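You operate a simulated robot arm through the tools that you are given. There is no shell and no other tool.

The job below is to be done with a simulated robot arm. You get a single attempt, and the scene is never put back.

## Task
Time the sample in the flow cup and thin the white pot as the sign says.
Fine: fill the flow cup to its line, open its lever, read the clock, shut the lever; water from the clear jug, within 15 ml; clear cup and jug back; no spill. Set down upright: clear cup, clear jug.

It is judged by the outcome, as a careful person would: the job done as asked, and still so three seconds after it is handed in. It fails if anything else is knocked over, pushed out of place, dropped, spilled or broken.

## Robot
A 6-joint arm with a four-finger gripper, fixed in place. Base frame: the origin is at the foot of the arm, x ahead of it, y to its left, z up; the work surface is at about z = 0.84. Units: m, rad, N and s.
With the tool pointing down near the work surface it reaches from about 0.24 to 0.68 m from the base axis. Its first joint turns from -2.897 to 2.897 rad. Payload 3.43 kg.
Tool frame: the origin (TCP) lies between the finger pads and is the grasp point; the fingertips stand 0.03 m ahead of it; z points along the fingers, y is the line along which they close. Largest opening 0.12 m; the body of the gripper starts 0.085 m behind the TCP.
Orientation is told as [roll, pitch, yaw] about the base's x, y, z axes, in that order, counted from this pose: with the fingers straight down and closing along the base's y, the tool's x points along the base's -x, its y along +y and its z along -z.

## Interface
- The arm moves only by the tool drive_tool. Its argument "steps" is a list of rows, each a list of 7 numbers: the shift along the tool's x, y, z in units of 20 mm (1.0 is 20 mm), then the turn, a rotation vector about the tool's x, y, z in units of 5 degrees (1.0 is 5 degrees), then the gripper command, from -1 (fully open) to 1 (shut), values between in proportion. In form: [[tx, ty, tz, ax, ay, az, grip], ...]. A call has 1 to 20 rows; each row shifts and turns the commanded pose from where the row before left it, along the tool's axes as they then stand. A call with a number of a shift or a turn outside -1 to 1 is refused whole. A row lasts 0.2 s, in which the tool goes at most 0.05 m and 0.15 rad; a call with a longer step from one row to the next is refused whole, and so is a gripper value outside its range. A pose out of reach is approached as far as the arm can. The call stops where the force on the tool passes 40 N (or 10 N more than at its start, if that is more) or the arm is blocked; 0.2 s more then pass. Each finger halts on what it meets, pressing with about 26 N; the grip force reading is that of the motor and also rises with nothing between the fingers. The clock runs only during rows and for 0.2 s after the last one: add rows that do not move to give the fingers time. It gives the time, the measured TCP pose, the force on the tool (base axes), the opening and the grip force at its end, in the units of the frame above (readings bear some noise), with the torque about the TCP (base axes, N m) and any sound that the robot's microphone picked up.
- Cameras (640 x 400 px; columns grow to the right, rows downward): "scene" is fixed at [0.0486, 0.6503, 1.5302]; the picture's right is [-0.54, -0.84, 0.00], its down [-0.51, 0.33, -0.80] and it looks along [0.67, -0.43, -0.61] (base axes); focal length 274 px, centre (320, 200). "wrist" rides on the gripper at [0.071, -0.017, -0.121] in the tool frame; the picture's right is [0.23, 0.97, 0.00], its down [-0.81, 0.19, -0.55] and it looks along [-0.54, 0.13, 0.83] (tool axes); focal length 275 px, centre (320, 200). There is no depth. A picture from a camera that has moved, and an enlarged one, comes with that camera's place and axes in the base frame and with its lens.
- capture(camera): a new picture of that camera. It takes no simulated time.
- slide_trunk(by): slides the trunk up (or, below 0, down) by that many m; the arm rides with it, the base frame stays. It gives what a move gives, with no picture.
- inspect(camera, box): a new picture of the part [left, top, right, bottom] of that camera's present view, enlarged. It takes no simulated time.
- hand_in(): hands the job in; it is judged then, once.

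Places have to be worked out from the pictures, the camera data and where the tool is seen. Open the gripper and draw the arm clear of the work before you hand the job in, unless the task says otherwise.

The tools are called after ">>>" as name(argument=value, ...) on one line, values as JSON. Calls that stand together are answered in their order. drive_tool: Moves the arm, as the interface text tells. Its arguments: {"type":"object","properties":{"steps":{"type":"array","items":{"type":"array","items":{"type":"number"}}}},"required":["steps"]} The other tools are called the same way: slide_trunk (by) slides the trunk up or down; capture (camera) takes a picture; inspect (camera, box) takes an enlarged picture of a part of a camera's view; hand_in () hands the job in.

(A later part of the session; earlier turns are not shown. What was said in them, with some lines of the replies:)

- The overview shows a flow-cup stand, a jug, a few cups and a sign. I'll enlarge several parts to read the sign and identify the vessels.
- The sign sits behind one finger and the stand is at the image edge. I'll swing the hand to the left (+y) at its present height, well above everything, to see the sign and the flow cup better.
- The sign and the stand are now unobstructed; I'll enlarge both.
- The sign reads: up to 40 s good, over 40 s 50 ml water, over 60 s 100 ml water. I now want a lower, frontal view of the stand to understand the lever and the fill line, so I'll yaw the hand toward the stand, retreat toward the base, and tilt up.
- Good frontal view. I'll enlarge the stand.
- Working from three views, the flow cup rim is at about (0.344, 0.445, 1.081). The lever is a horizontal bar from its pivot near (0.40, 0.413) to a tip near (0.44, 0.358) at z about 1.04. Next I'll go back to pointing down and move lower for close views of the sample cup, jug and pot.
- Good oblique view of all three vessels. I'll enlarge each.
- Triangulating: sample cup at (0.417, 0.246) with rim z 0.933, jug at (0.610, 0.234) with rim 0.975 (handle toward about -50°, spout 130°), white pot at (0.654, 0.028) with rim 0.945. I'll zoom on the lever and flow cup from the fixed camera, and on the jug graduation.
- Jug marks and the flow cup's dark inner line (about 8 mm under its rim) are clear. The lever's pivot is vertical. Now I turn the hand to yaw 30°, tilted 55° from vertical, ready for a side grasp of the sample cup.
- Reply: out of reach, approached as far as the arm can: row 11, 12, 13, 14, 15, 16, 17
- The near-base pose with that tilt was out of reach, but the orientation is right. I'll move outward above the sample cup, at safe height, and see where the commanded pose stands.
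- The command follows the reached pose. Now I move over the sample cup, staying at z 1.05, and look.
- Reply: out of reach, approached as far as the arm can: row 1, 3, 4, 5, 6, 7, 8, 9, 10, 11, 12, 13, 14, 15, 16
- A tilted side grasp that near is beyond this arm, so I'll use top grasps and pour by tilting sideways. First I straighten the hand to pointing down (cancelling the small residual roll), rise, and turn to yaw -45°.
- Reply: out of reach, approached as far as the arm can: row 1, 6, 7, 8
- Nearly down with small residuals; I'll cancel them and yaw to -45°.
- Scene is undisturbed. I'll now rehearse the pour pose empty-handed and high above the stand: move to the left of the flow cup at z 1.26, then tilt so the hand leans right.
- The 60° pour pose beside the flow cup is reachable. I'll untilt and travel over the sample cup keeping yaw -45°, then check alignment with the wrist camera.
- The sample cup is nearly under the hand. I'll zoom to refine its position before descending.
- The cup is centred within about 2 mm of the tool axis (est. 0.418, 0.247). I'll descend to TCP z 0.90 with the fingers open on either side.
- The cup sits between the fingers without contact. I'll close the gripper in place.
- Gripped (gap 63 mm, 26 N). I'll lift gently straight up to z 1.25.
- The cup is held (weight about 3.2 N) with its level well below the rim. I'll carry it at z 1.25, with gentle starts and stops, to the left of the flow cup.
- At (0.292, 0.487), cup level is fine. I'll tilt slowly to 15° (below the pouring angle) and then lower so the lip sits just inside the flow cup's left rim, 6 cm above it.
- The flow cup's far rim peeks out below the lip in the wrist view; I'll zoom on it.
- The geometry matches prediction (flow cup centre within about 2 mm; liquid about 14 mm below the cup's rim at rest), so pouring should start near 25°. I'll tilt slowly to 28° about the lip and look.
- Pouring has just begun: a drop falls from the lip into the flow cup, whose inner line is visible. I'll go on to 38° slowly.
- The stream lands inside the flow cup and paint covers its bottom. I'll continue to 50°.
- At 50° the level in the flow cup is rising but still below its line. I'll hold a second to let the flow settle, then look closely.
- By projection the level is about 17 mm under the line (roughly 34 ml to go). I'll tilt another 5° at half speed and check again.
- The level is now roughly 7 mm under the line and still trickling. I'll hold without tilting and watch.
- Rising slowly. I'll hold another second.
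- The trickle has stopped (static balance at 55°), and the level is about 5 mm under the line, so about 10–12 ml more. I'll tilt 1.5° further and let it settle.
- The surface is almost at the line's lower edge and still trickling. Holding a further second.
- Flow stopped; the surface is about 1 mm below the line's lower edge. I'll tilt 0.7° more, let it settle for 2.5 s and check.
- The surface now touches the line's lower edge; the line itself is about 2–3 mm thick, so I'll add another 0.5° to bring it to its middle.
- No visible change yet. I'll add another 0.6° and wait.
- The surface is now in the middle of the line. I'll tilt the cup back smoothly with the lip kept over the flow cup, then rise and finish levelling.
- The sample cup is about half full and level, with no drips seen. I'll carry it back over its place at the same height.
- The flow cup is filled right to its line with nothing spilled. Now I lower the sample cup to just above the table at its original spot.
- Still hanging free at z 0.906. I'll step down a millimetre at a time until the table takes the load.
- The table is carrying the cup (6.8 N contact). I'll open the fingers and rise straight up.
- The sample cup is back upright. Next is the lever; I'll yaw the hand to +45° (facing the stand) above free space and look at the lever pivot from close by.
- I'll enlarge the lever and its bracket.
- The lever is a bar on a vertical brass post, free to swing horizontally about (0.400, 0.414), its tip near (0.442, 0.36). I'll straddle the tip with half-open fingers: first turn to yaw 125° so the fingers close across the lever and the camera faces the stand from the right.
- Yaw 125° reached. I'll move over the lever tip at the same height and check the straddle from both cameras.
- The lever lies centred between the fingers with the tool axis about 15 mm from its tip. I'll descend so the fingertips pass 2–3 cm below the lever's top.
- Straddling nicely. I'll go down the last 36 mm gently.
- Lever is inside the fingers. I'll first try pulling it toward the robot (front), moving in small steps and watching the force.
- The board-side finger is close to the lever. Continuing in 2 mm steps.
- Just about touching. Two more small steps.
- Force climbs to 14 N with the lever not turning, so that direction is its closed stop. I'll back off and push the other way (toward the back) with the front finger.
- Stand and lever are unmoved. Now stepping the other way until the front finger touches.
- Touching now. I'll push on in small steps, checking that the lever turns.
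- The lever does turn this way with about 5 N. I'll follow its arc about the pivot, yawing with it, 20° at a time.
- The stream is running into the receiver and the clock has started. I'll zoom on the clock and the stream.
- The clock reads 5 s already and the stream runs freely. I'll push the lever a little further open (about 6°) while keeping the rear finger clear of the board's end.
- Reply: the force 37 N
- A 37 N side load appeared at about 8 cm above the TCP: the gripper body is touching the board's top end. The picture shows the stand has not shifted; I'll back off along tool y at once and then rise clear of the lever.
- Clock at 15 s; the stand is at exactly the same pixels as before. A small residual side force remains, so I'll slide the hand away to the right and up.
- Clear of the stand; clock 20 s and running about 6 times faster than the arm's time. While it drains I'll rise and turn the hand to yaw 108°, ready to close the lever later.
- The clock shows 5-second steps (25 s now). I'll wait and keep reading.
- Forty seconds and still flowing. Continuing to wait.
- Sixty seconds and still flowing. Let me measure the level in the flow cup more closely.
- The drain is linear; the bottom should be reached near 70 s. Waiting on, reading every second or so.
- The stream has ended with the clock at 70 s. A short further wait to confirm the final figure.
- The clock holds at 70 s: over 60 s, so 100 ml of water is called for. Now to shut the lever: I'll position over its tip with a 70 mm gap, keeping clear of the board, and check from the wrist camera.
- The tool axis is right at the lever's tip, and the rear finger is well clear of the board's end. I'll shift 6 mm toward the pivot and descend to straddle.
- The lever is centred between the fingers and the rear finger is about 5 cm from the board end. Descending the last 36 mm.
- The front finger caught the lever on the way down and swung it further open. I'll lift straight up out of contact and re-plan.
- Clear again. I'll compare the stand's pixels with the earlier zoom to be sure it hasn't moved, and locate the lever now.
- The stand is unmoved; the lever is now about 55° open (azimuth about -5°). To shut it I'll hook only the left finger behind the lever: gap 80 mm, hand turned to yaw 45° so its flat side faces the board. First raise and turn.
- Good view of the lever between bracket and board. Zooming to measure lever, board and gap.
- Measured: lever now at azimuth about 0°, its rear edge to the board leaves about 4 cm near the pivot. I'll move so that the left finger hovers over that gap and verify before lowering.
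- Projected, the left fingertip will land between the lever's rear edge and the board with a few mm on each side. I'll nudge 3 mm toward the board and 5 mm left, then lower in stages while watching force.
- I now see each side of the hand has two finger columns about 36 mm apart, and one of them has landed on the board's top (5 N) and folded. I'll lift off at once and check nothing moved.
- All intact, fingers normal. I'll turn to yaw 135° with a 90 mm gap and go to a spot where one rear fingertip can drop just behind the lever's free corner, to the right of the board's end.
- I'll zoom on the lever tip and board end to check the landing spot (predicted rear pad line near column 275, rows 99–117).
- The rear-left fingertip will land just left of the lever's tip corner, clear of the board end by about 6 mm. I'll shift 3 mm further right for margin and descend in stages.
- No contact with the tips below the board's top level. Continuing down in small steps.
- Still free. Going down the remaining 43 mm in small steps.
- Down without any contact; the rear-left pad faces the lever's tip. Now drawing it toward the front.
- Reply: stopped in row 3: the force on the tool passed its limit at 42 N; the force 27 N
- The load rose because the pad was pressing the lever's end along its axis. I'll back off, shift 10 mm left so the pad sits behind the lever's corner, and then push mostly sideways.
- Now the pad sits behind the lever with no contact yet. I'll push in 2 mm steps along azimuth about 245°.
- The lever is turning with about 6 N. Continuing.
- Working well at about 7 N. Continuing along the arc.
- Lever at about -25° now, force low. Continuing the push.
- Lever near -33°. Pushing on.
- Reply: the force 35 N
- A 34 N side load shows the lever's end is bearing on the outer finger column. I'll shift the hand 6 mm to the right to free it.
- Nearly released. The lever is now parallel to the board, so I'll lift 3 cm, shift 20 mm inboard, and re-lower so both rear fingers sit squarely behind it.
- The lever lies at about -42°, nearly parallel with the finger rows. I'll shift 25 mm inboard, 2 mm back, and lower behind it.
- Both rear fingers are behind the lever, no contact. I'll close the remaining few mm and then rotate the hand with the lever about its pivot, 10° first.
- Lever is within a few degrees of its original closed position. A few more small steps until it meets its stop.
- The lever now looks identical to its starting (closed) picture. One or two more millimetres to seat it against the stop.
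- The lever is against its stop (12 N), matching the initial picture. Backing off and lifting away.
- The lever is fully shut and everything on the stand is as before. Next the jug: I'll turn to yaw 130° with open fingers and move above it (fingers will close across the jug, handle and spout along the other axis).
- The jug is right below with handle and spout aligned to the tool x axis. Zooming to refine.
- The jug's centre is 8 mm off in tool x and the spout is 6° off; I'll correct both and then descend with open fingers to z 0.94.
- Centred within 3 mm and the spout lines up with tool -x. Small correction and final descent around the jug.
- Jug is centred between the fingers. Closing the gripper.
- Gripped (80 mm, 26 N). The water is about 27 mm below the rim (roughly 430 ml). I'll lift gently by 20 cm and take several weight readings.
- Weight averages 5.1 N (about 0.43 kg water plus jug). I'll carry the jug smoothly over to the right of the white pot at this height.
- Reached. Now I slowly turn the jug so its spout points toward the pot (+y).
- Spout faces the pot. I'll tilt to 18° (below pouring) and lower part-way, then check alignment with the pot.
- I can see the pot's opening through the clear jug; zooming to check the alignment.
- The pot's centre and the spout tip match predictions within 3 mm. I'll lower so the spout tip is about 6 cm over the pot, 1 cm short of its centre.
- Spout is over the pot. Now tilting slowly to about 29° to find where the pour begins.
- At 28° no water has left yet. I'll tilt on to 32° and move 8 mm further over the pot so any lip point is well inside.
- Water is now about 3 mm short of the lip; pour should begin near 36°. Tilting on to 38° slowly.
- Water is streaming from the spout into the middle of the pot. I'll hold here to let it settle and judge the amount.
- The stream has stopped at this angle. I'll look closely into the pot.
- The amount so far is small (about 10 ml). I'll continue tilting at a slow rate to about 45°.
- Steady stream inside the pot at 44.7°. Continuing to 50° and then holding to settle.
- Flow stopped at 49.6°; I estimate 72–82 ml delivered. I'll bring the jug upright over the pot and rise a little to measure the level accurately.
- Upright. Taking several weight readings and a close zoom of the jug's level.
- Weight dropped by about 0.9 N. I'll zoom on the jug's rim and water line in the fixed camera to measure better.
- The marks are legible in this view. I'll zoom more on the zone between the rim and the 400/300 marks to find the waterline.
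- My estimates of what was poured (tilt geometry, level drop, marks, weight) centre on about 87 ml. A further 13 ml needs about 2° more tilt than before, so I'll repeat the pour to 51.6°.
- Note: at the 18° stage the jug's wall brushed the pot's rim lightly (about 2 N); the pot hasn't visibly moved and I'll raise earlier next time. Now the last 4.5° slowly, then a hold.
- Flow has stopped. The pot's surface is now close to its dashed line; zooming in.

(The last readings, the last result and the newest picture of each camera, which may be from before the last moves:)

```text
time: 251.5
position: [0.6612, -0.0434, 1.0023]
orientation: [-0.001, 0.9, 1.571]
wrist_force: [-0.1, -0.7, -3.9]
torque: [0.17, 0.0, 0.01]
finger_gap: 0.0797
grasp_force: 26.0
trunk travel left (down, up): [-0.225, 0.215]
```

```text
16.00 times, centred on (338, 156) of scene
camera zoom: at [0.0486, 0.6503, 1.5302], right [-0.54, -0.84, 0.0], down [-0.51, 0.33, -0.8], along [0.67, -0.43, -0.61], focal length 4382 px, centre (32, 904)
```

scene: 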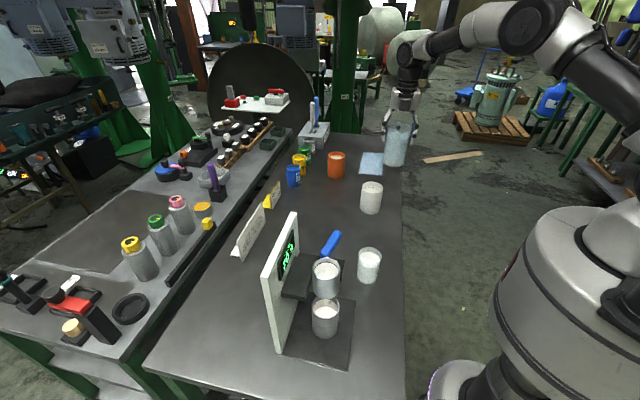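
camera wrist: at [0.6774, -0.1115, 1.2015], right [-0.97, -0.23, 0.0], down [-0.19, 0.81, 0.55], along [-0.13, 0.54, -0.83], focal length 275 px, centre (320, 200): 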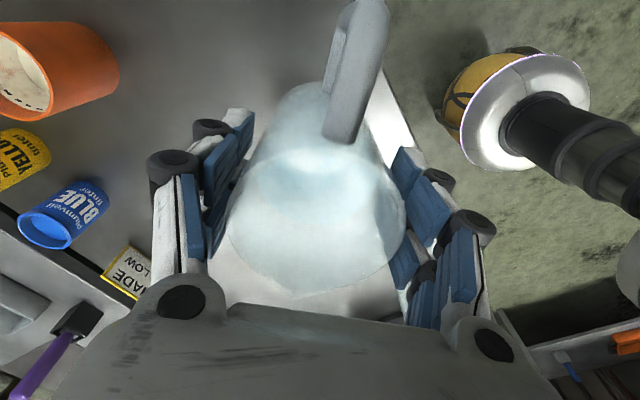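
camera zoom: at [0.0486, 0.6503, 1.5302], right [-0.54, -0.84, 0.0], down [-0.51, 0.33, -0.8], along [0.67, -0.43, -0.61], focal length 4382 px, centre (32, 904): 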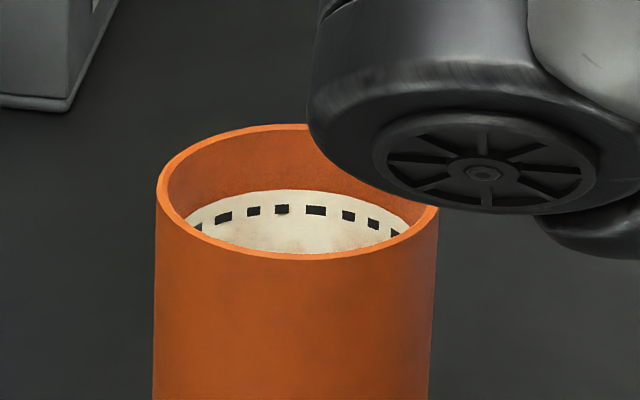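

The surface is about level with the dashes now. I'll rise first while still tilted, then bring the jug upright at the same place as before and compare its level.

>>> drive_tool(steps=[[0.3, 0, -0.25, 0, 0, 0, 1], [0.628, 0, -0.496, 0, 0, 0, 1], [0.628, 0, -0.496, 0, 0, 0, 1], [0.628, 0, -0.496, 0, 0, 0, 1], [0.628, 0, -0.496, 0, 0, 0, 1], [0.328, 0, -0.246, 0, 0, 0, 1], [0, 0, 0, 0, -0.3, 0, 1], [0, 0, 0, 0, -0.5, 0, 1], [0, 0, 0, 0, -0.7, 0, 1], [0, 0, 0, 0, -0.7, 0, 1], [0, 0, 0, 0, -0.7, 0, 1], [0, 0, 0, 0, -0.7, 0, 1], [0, 0, 0, 0, -0.7, 0, 1], [0, 0, 0, 0, -0.7, 0, 1], [0, 0, 0, 0, -0.7, 0, 1], [0, 0, 0, 0, -0.7, 0, 1], [0, 0, 0, 0, -0.7, 0, 1], [0, 0, 0, 0, -0.7, 0, 1], [0, 0, 0, 0, -0.7, 0, 1], [0, 0, 0, 0, -0.5, 0, 1]])

>>> drive_tool(steps=[[0, 0, 0, 0, -0.5, 0, 1], [0, 0, 0, 0, -0.4, 0, 1], [0, 0, 0, 0, -0.3, 0, 1], [0, 0, 0, 0, -0.2, 0, 1], [0, 0, 0, 0, 0, 0, 1], [0, 0, 0, 0, 0, 0, 1], [0, 0, 0, 0, 0, 0, 1]])

>>> inspect(camera="scene", box=[380, 142, 400, 166])

>>> inspect(camera="wrist", box=[250, 120, 390, 230])

>>> inspect(camera="scene", box=[340, 110, 430, 230])

```text
time: 255.7
position: [0.6605, -0.0426, 1.082]
orientation: [-0.001, 0.115, 1.572]
wrist_force: [-0.5, 1.1, -2.9]
torque: [0.05, 0.0, -0.04]
finger_gap: 0.0796
grasp_force: 25.2
trunk travel left (down, up): [-0.225, 0.215]
```

```text
time: 257.3
position: [0.6603, -0.0421, 1.0819]
orientation: [-0.004, -0.007, 1.57]
wrist_force: [0.7, -0.5, -4.3]
torque: [0.02, -0.03, 0.0]
finger_gap: 0.0796
grasp_force: 26.7
trunk travel left (down, up): [-0.225, 0.215]
```

```text
16.00 times, centred on (390, 154) of scene
camera zoom: at [0.0486, 0.6503, 1.5302], right [-0.54, -0.84, 0.0], down [-0.51, 0.33, -0.8], along [0.67, -0.43, -0.61], focal length 4382 px, centre (-800, 936)
```

zoom: 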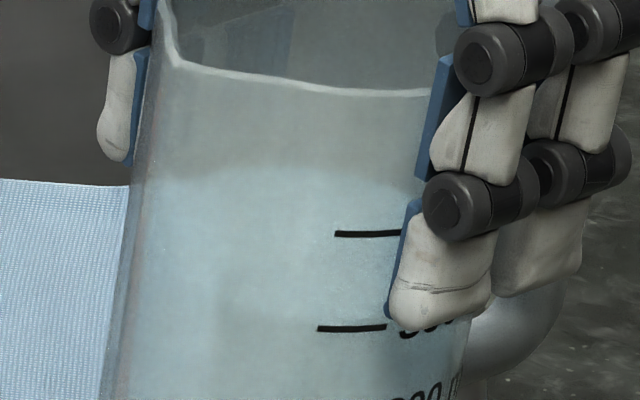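

```text
3.64 times, centred on (320, 175) of wrist
camera zoom: at [0.6776, -0.1131, 1.2014], right [-0.97, -0.23, 0.0], down [-0.19, 0.81, 0.56], along [-0.13, 0.54, -0.83], focal length 1001 px, centre (320, 291)
```

zoom: 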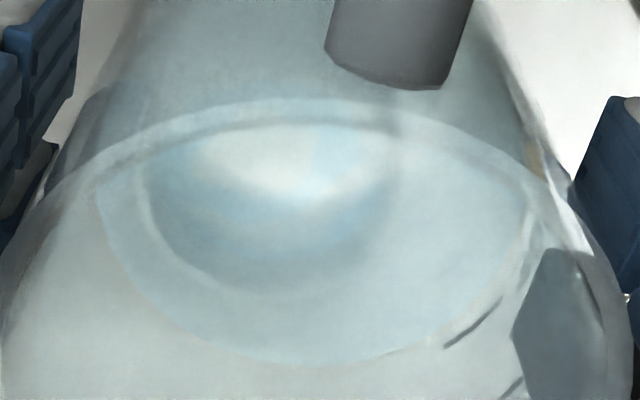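

```text
3.33 times, centred on (385, 170) of scene
camera zoom: at [0.0486, 0.6503, 1.5302], right [-0.54, -0.84, 0.0], down [-0.51, 0.33, -0.8], along [0.67, -0.43, -0.61], focal length 913 px, centre (103, 300)
```

zoom: 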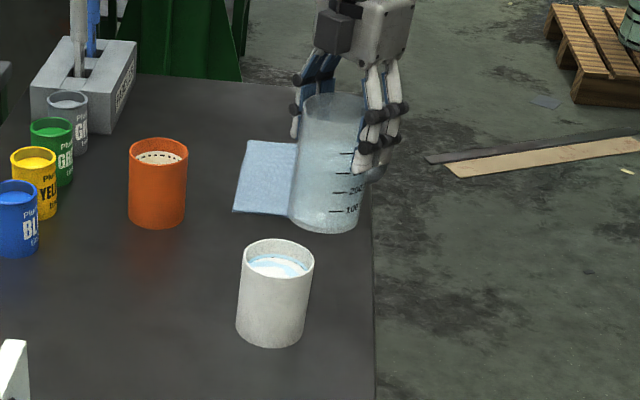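

The far water edge dropped another 4.4 mm (about 18 ml). Combining all level measurements I get about 100–108 ml in total. I'll take more weight readings as a cross-check.

>>> drive_tool(steps=[[0, 0, 0, 0, 0, 0, 1]])

>>> drive_tool(steps=[[0, 0, 0, 0, 0, 0, 1]])

>>> drive_tool(steps=[[0, 0, 0, 0, 0, 0, 1]])

>>> drive_tool(steps=[[0, 0, 0, 0, 0, 0, 1]])

>>> drive_tool(steps=[[0, 0, 0, 0, 0, 0, 1]])

>>> drive_tool(steps=[[0, 0, 0, 0, 0, 0, 1]])

>>> drive_tool(steps=[[0, 0, 0, 0, 0, 0, 1]])

>>> drive_tool(steps=[[0, 0, 0, 0, 0, 0, 1]])

>>> drive_tool(steps=[[0, 0, 0, 0, 0, 0, 1]])

>>> drive_tool(steps=[[0, 0, 0, 0, 0, 0, 1]])

>>> inspect(camera="scene", box=[364, 180, 392, 202])

```text
time: 257.7
position: [0.6614, -0.0428, 1.0817]
orientation: [-0.003, -0.007, 1.569]
wrist_force: [-0.8, 0.3, -3.8]
torque: [0.06, -0.01, 0.01]
finger_gap: 0.0798
grasp_force: 26.3
trunk travel left (down, up): [-0.225, 0.215]
```

```text
time: 258.1
position: [0.6596, -0.0421, 1.0827]
orientation: [-0.002, -0.008, 1.57]
wrist_force: [0.6, -0.5, -4.4]
torque: [0.06, 0.0, 0.02]
finger_gap: 0.0796
grasp_force: 25.8
trunk travel left (down, up): [-0.225, 0.215]
```

```text
time: 258.5
position: [0.6607, -0.0424, 1.0821]
orientation: [-0.002, -0.008, 1.571]
wrist_force: [-0.7, -1.0, -4.7]
torque: [0.02, -0.01, 0.01]
finger_gap: 0.0795
grasp_force: 26.1
trunk travel left (down, up): [-0.225, 0.215]
```

```text
time: 258.9
position: [0.6604, -0.0427, 1.0835]
orientation: [-0.002, -0.006, 1.572]
wrist_force: [-1.0, 0.3, -3.7]
torque: [0.05, 0.0, 0.01]
finger_gap: 0.0796
grasp_force: 25.7
trunk travel left (down, up): [-0.225, 0.215]
```

```text
time: 259.3
position: [0.6601, -0.0426, 1.0821]
orientation: [-0.002, -0.007, 1.57]
wrist_force: [0.0, 0.1, -4.7]
torque: [0.01, 0.03, 0.01]
finger_gap: 0.0795
grasp_force: 25.9
trunk travel left (down, up): [-0.225, 0.215]
```

```text
time: 259.7
position: [0.6615, -0.0431, 1.0813]
orientation: [-0.002, -0.008, 1.571]
wrist_force: [0.0, -0.6, -4.4]
torque: [0.06, 0.0, -0.02]
finger_gap: 0.0797
grasp_force: 26.1
trunk travel left (down, up): [-0.225, 0.215]
```

```text
time: 260.1
position: [0.6611, -0.0424, 1.0818]
orientation: [-0.002, -0.007, 1.57]
wrist_force: [0.4, 0.0, -3.5]
torque: [0.02, 0.02, 0.0]
finger_gap: 0.0796
grasp_force: 26.2
trunk travel left (down, up): [-0.225, 0.215]
```

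```text
time: 260.5
position: [0.66, -0.0416, 1.0828]
orientation: [-0.002, -0.005, 1.571]
wrist_force: [0.0, 0.5, -3.5]
torque: [0.02, 0.0, 0.03]
finger_gap: 0.0798
grasp_force: 25.6
trunk travel left (down, up): [-0.225, 0.215]
```

```text
time: 260.9
position: [0.6608, -0.0424, 1.0822]
orientation: [-0.002, -0.007, 1.569]
wrist_force: [-0.9, -0.7, -4.2]
torque: [0.02, 0.0, 0.02]
finger_gap: 0.0797
grasp_force: 26.1
trunk travel left (down, up): [-0.225, 0.215]
```

```text
time: 261.3
position: [0.662, -0.0427, 1.0823]
orientation: [-0.001, -0.007, 1.57]
wrist_force: [-0.8, 0.1, -3.3]
torque: [0.04, 0.01, 0.0]
finger_gap: 0.0796
grasp_force: 25.9
trunk travel left (down, up): [-0.225, 0.215]
```

```text
16.00 times, centred on (378, 191) of scene
camera zoom: at [0.0486, 0.6503, 1.5302], right [-0.54, -0.84, 0.0], down [-0.51, 0.33, -0.8], along [0.67, -0.43, -0.61], focal length 4382 px, centre (-608, 344)
```

zoom: 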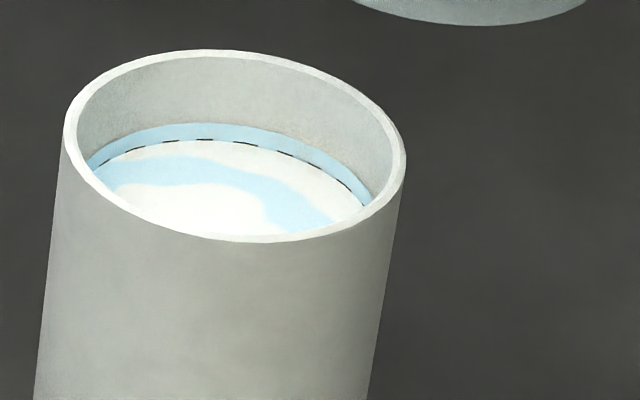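

Weight drop (about 1.05–1.1 N), pot level rise (about 97 ml) and jug level (about 103–107 ml) all agree on roughly 100 ml, so pouring is done. Now returning the jug: level it, rise, and turn it back to its original heading.

>>> drive_tool(steps=[[0, 0, -0.4, 0, 0.08, 0, 1], [0, 0, -0.8, 0, 0, 0, 1], [0, 0, -0.8, 0, 0, 0, 1], [0, 0, -0.6, 0, 0, 0, 1], [0, 0, -0.4, 0, 0, 0, 1], [0, 0, 0, 0, 0, -0.2, 1], [0, 0, 0, 0, 0, -0.4, 1], [0, 0, 0, 0, 0, -0.6, 1], [0, 0, 0, 0, 0, -0.8, 1], [0, 0, 0, 0, 0, -0.8, 1], [0, 0, 0, 0, 0, -0.8, 1], [0, 0, 0, 0, 0, -0.8, 1], [0, 0, 0, 0, 0, -0.8, 1], [0, 0, 0, 0, 0, -0.8, 1], [0, 0, 0, 0, 0, -0.8, 1], [0, 0, 0, 0, 0, -0.8, 1], [0, 0, 0, 0, 0, -0.7, 1], [0, 0, 0, 0, 0, -0.6, 1], [0, 0, 0, 0, 0, -0.3, 1], [0, 0, 0, 0, 0, 0, 1]])

>>> drive_tool(steps=[[-0.258, -0.199, 0, 0, 0, 0, 1], [-0.516, -0.398, 0, 0, 0, 0, 1], [-0.774, -0.598, 0, 0, 0, 0, 1], [-0.86, -0.664, 0, 0, 0, 0, 1], [-0.86, -0.664, 0, 0, 0, 0, 1], [-0.86, -0.664, 0, 0, 0, 0, 1], [-0.86, -0.664, 0, 0, 0, 0, 1], [-0.86, -0.664, 0, 0, 0, 0, 1], [-0.86, -0.664, 0, 0, 0, 0, 1], [-0.86, -0.664, 0, 0, 0, 0, 1], [-0.86, -0.664, 0, 0, 0, 0, 1], [-0.86, -0.664, 0, 0, 0, 0, 1], [-0.774, -0.598, 0, 0, 0, 0, 1], [-0.516, -0.398, 0, 0, 0, 0, 1], [-0.258, -0.199, 0, 0, 0, 0, 1], [0, 0, 0, 0, 0, 0, 1], [0, 0, 0, 0, 0, 0, 1]])

>>> capture(camera="scene")

```text
time: 265.5
position: [0.6601, -0.0431, 1.1429]
orientation: [0.001, 0.003, 2.375]
wrist_force: [0.1, -0.9, -5.2]
torque: [0.05, 0.05, 0.03]
finger_gap: 0.0796
grasp_force: 26.1
trunk travel left (down, up): [-0.225, 0.215]
```

```text
time: 269.1
position: [0.6215, 0.2284, 1.1429]
orientation: [-0.001, 0.001, 2.375]
wrist_force: [0.3, -0.3, -4.2]
torque: [0.01, 0.03, -0.01]
finger_gap: 0.0795
grasp_force: 25.4
trunk travel left (down, up): [-0.225, 0.215]
```

```text
taken
```

scene: 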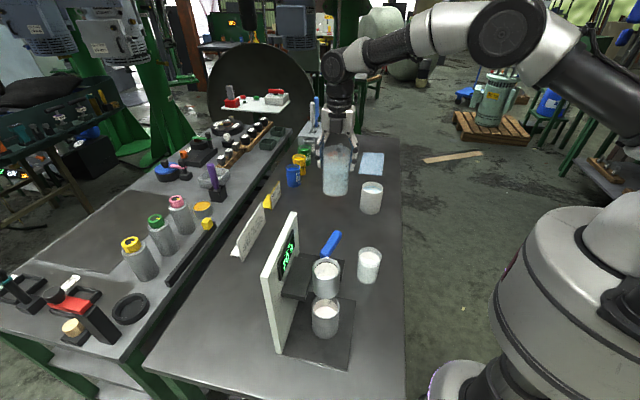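

Exactly over its original place and heading. Lowering to just above the table.

>>> drive_tool(steps=[[0, 0, 0.5, 0, 0, 0, 1], [0, 0, 1, 0, 0, 0, 1], [0, 0, 1, 0, 0, 0, 1], [0, 0, 1, 0, 0, 0, 1], [0, 0, 1, 0, 0, 0, 1], [0, 0, 1, 0, 0, 0, 1], [0, 0, 1, 0, 0, 0, 1], [0, 0, 1, 0, 0, 0, 1], [0, 0, 1, 0, 0, 0, 1], [0, 0, 0.7, 0, 0, 0, 1], [0, 0, 0.4, 0, 0, 0, 1], [0, 0, 0.15, 0, 0, 0, 1], [0, 0, 0, 0, 0, 0, 1], [0, 0, 0, 0, 0, 0, 1]])

>>> drive_tool(steps=[[0, 0, 0.05, 0, 0, 0, 1], [0, 0, 0, 0, 0, 0, 1]])

>>> drive_tool(steps=[[0, 0, 0.05, 0, 0, 0, 1], [0, 0, 0, 0, 0, 0, 1]])

```text
time: 272.1
position: [0.6207, 0.2283, 0.9458]
orientation: [0.0, 0.002, 2.374]
wrist_force: [0.6, -0.1, -3.8]
torque: [0.0, 0.02, -0.03]
finger_gap: 0.0794
grasp_force: 26.1
trunk travel left (down, up): [-0.225, 0.215]
```

```text
time: 272.7
position: [0.621, 0.2284, 0.9451]
orientation: [-0.001, 0.003, 2.374]
wrist_force: [0.7, -0.1, -4.3]
torque: [0.04, 0.01, 0.05]
finger_gap: 0.0798
grasp_force: 25.6
trunk travel left (down, up): [-0.225, 0.215]
```

```text
time: 273.3
position: [0.6212, 0.2287, 0.9442]
orientation: [-0.003, 0.0, 2.374]
wrist_force: [-1.0, 0.9, 0.8]
torque: [0.03, -0.04, 0.03]
finger_gap: 0.0797
grasp_force: 26.0
trunk travel left (down, up): [-0.225, 0.215]
```

The table has taken the load (z force rose from -4.3 to +0.8 N). Half a millimetre more, then open and rise.

>>> drive_tool(steps=[[0, 0, 0.02, 0, 0, 0, 1], [0, 0, 0, 0, 0, 0, 1]])

>>> drive_tool(steps=[[0, 0, 0, 0, 0, 0, -1], [0, 0, 0, 0, 0, 0, -1], [0, 0, 0, 0, 0, 0, -1], [0, 0, 0, 0, 0, 0, -1], [0, 0, 0, 0, 0, 0, -1], [0, 0, 0, 0, 0, 0, -1]])

>>> inspect(camera="scene", box=[280, 130, 400, 250])

>>> capture(camera="wrist")

```text
time: 273.9
position: [0.6203, 0.2289, 0.9449]
orientation: [-0.002, 0.002, 2.374]
wrist_force: [-1.1, 1.8, 5.6]
torque: [0.02, -0.24, 0.04]
finger_gap: 0.0796
grasp_force: 26.1
trunk travel left (down, up): [-0.225, 0.215]
```

```text
time: 275.3
position: [0.6205, 0.2276, 0.9435]
orientation: [-0.001, 0.0, 2.375]
wrist_force: [-0.1, -0.3, 0.5]
torque: [0.03, 0.03, 0.0]
finger_gap: 0.1201
grasp_force: 0.1
trunk travel left (down, up): [-0.225, 0.215]
```

```text
3.33 times, centred on (340, 190) of scene
camera zoom: at [0.0486, 0.6503, 1.5302], right [-0.54, -0.84, 0.0], down [-0.51, 0.33, -0.8], along [0.67, -0.43, -0.61], focal length 913 px, centre (253, 233)
```

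zoom: 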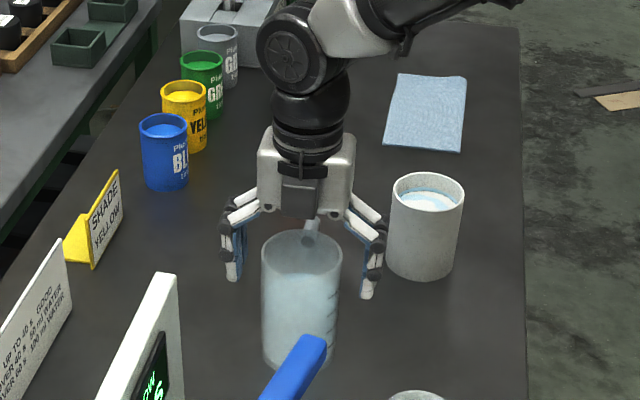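

```text
taken
camera wrist: at [0.6834, 0.1924, 1.0639], right [-0.51, -0.86, 0.0], down [-0.72, 0.43, 0.55], along [-0.47, 0.28, -0.83], focal length 275 px, centre (320, 200)
```

wrist: 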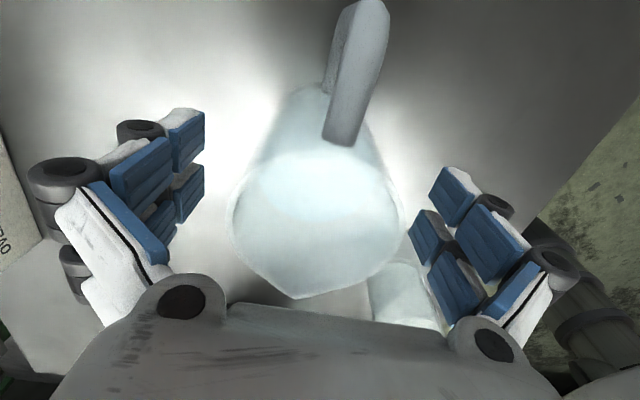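

The jug is down and released, at the same pixels as before. I can now compare the water level directly with the same zoom as before the pour.

>>> inspect(camera="scene", box=[310, 190, 360, 245])

>>> inspect(camera="wrist", box=[200, 80, 440, 320])

```text
7.27 times, centred on (335, 218) of scene
camera zoom: at [0.0486, 0.6503, 1.5302], right [-0.54, -0.84, 0.0], down [-0.51, 0.33, -0.8], along [0.67, -0.43, -0.61], focal length 1992 px, centre (211, 73)
```

zoom: 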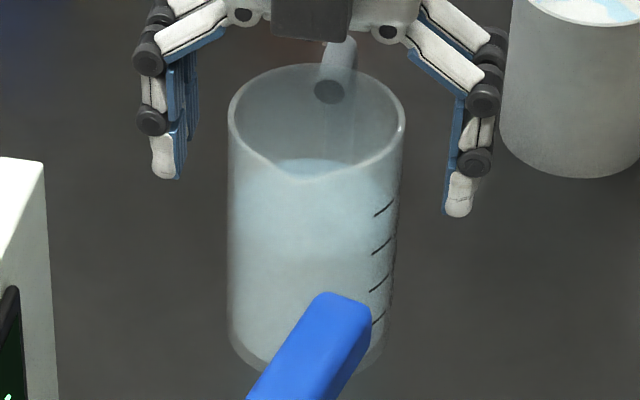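

```text
1.67 times, centred on (320, 200) of wrist
camera zoom: at [0.6834, 0.1924, 1.0639], right [-0.51, -0.86, 0.0], down [-0.72, 0.43, 0.55], along [-0.47, 0.28, -0.83], focal length 459 px, centre (320, 200)
```

zoom: 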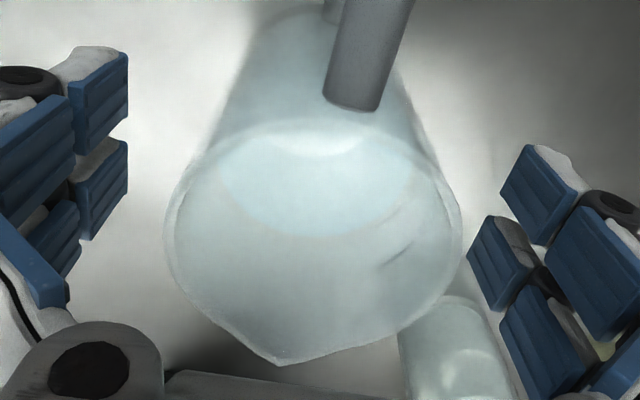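

Direct comparison gives a drop of 39–40 px against 36–37 px per 100 ml of graduation, i.e. about 105 ml, within tolerance. Now I rise straight up off the jug.

>>> drive_tool(steps=[[0, 0, -0.5, 0, 0, 0, -1], [0, 0, -1, 0, 0, 0, -1], [0, 0, -1, 0, 0, 0, -1], [0, 0, -1, 0, 0, 0, -1], [0, 0, -1, 0, 0, 0, -1], [0, 0, -1, 0, 0, 0, -1], [0, 0, -1, 0, 0, 0, -1], [0, 0, -1, 0, 0, 0, -1], [0, 0, -1, 0, 0, 0, -1], [0, 0, -1, 0, 0, 0, -1], [0, 0, -1, 0, 0, 0, -1], [0, 0, -1, 0, 0, 0, -1], [0, 0, -1, 0, 0, 0, -1], [0, 0, -1, 0, 0, 0, -1], [0, 0, -1, 0, 0, 0, -1], [0, 0, 0, 0, 0, 0, -1]])

>>> capture(camera="wrist")

>>> capture(camera="scene")

```text
time: 278.7
position: [0.6204, 0.2284, 1.2339]
orientation: [-0.001, 0.002, 2.373]
wrist_force: [0.0, -0.4, -0.7]
torque: [-0.01, 0.02, 0.01]
finger_gap: 0.1202
grasp_force: 0.1
trunk travel left (down, up): [-0.225, 0.215]
```

```text
taken
camera wrist: at [0.6832, 0.1934, 1.3544], right [-0.51, -0.86, 0.0], down [-0.72, 0.43, 0.55], along [-0.47, 0.28, -0.83], focal length 275 px, centre (320, 200)
```

wrist: 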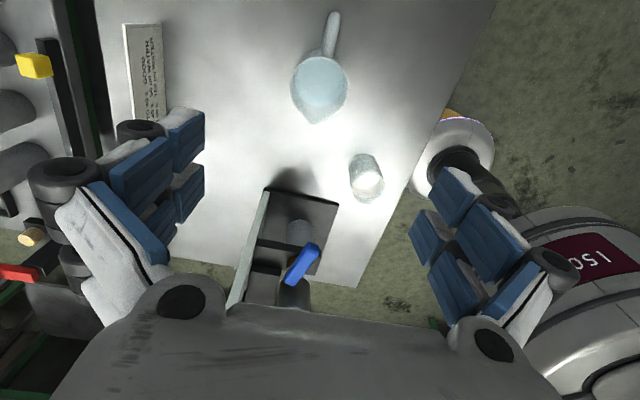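

```text
taken
```

scene: 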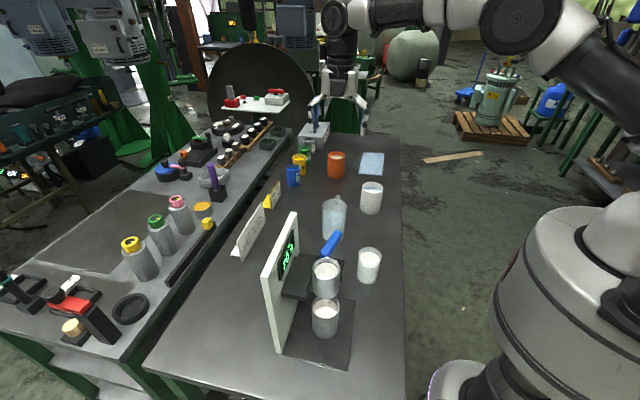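

Everything stands upright and undisturbed. I'll draw the arm back to near its starting pose and make a last inspection.

>>> drive_tool(steps=[[-0.34, 0.815, -0.6, 0, 0, 0, -1], [-0.34, 0.815, -0.6, 0, 0, 0, -1], [-0.34, 0.815, -0.6, 0, 0, 0, -1], [-0.34, 0.815, -0.6, 0, 0, 0, -1], [-0.34, 0.815, -0.6, 0, 0, 0, -1], [-0.34, 0.815, -0.6, 0, 0, 0, -1], [-0.34, 0.815, -0.6, 0, 0, 0, -1], [-0.34, 0.815, -0.6, 0, 0, 0, -1], [-0.34, 0.815, -0.6, 0, 0, 0, -1], [-0.34, 0.815, -0.6, 0, 0, 0, -1], [0, 0, 0, 0, 0, 0, -1]])

>>> inspect(camera="scene", box=[240, 180, 420, 380])

>>> inspect(camera="scene", box=[260, 120, 420, 230])

>>> inspect(camera="scene", box=[285, 225, 365, 305])

>>> capture(camera="wrist")

```text
time: 281.1
position: [0.4576, 0.1585, 1.3529]
orientation: [0.0, 0.001, 2.375]
wrist_force: [0.4, -0.5, -0.4]
torque: [-0.02, 0.02, 0.01]
finger_gap: 0.1203
grasp_force: 0.0
trunk travel left (down, up): [-0.225, 0.215]
```

```text
2.00 times, centred on (330, 280) of scene
camera zoom: at [0.0486, 0.6503, 1.5302], right [-0.54, -0.84, 0.0], down [-0.51, 0.33, -0.8], along [0.67, -0.43, -0.61], focal length 548 px, centre (300, 40)
```

zoom: 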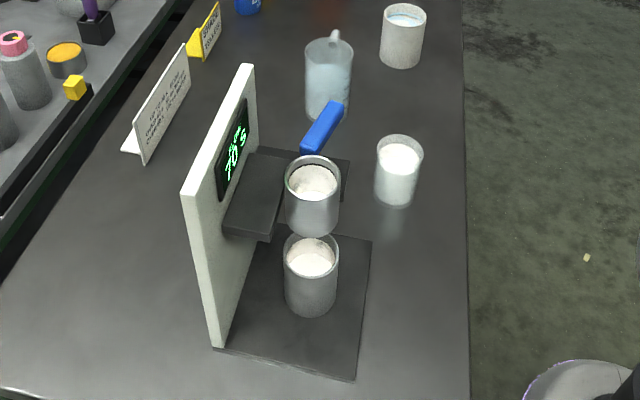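

```text
3.64 times, centred on (340, 175) of scene
camera zoom: at [0.0486, 0.6503, 1.5302], right [-0.54, -0.84, 0.0], down [-0.51, 0.33, -0.8], along [0.67, -0.43, -0.61], focal length 996 px, centre (247, 291)
```

zoom: 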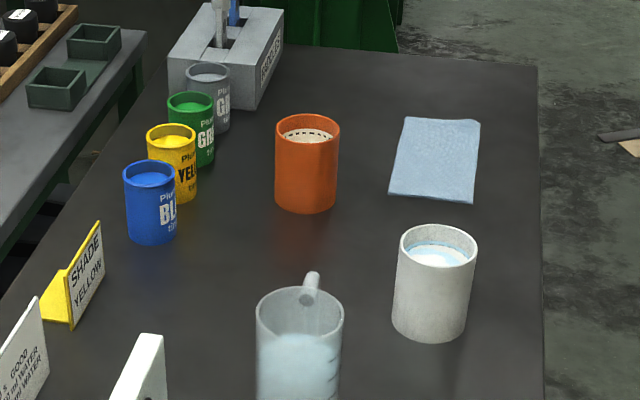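

```text
5.00 times, centred on (325, 265) of scene
camera zoom: at [0.0486, 0.6503, 1.5302], right [-0.54, -0.84, 0.0], down [-0.51, 0.33, -0.8], along [0.67, -0.43, -0.61], focal length 1369 px, centre (295, -125)
```

zoom: 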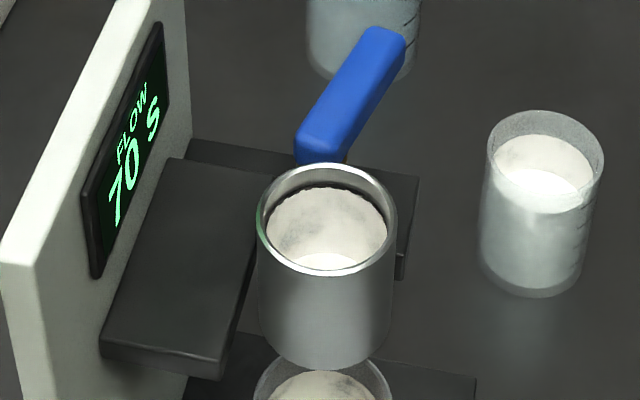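

```text
taken
camera wrist: at [0.5215, 0.1228, 1.4731], right [-0.51, -0.86, 0.0], down [-0.72, 0.43, 0.55], along [-0.48, 0.28, -0.83], focal length 275 px, centre (320, 200)
```

wrist: 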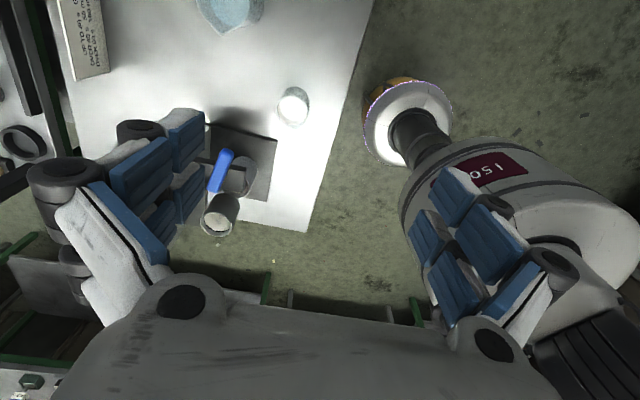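

The final check looks good:
- **Flow cup:** it has drained, the lever is shut and the clock holds at 70 s.
- **White pot:** it has taken about 100 ml of water.
- **Clear cup and jug:** both are back in place, upright.
- **Table and arm:** I see no drips or displaced objects, the gripper is open and the arm is clear.

I'm handing in the job.

>>> hand_in()

```text
The job is handed in.
```

I timed the sample at 70 s. The sign calls for 100 ml of water over 60 s, so I poured about 100 ml into the white pot. My estimates of the amount range from about 92 to 115 ml, most of them 97–109, so it should be within 15 ml. I can't rule out a few ml over.

- **Flow cup:** I filled it to its line, opened the lever, read the clock when the stream stopped, and shut the lever again.
- **Clear cup and jug:** both are back upright. The jug is back in its place, and the cup is within about 3 mm of where it stood.
- **Contacts:**
  - The gripper pressed on the flow-cup stand (37 N at most) while I was opening the lever, and touched it again lightly before I shut it. The stand did not move in the pictures.
  - The jug brushed the white pot's rim at about 2 N. The pot may have shifted about half a millimetre.
- **Spills:** I saw no spills in the final pictures.
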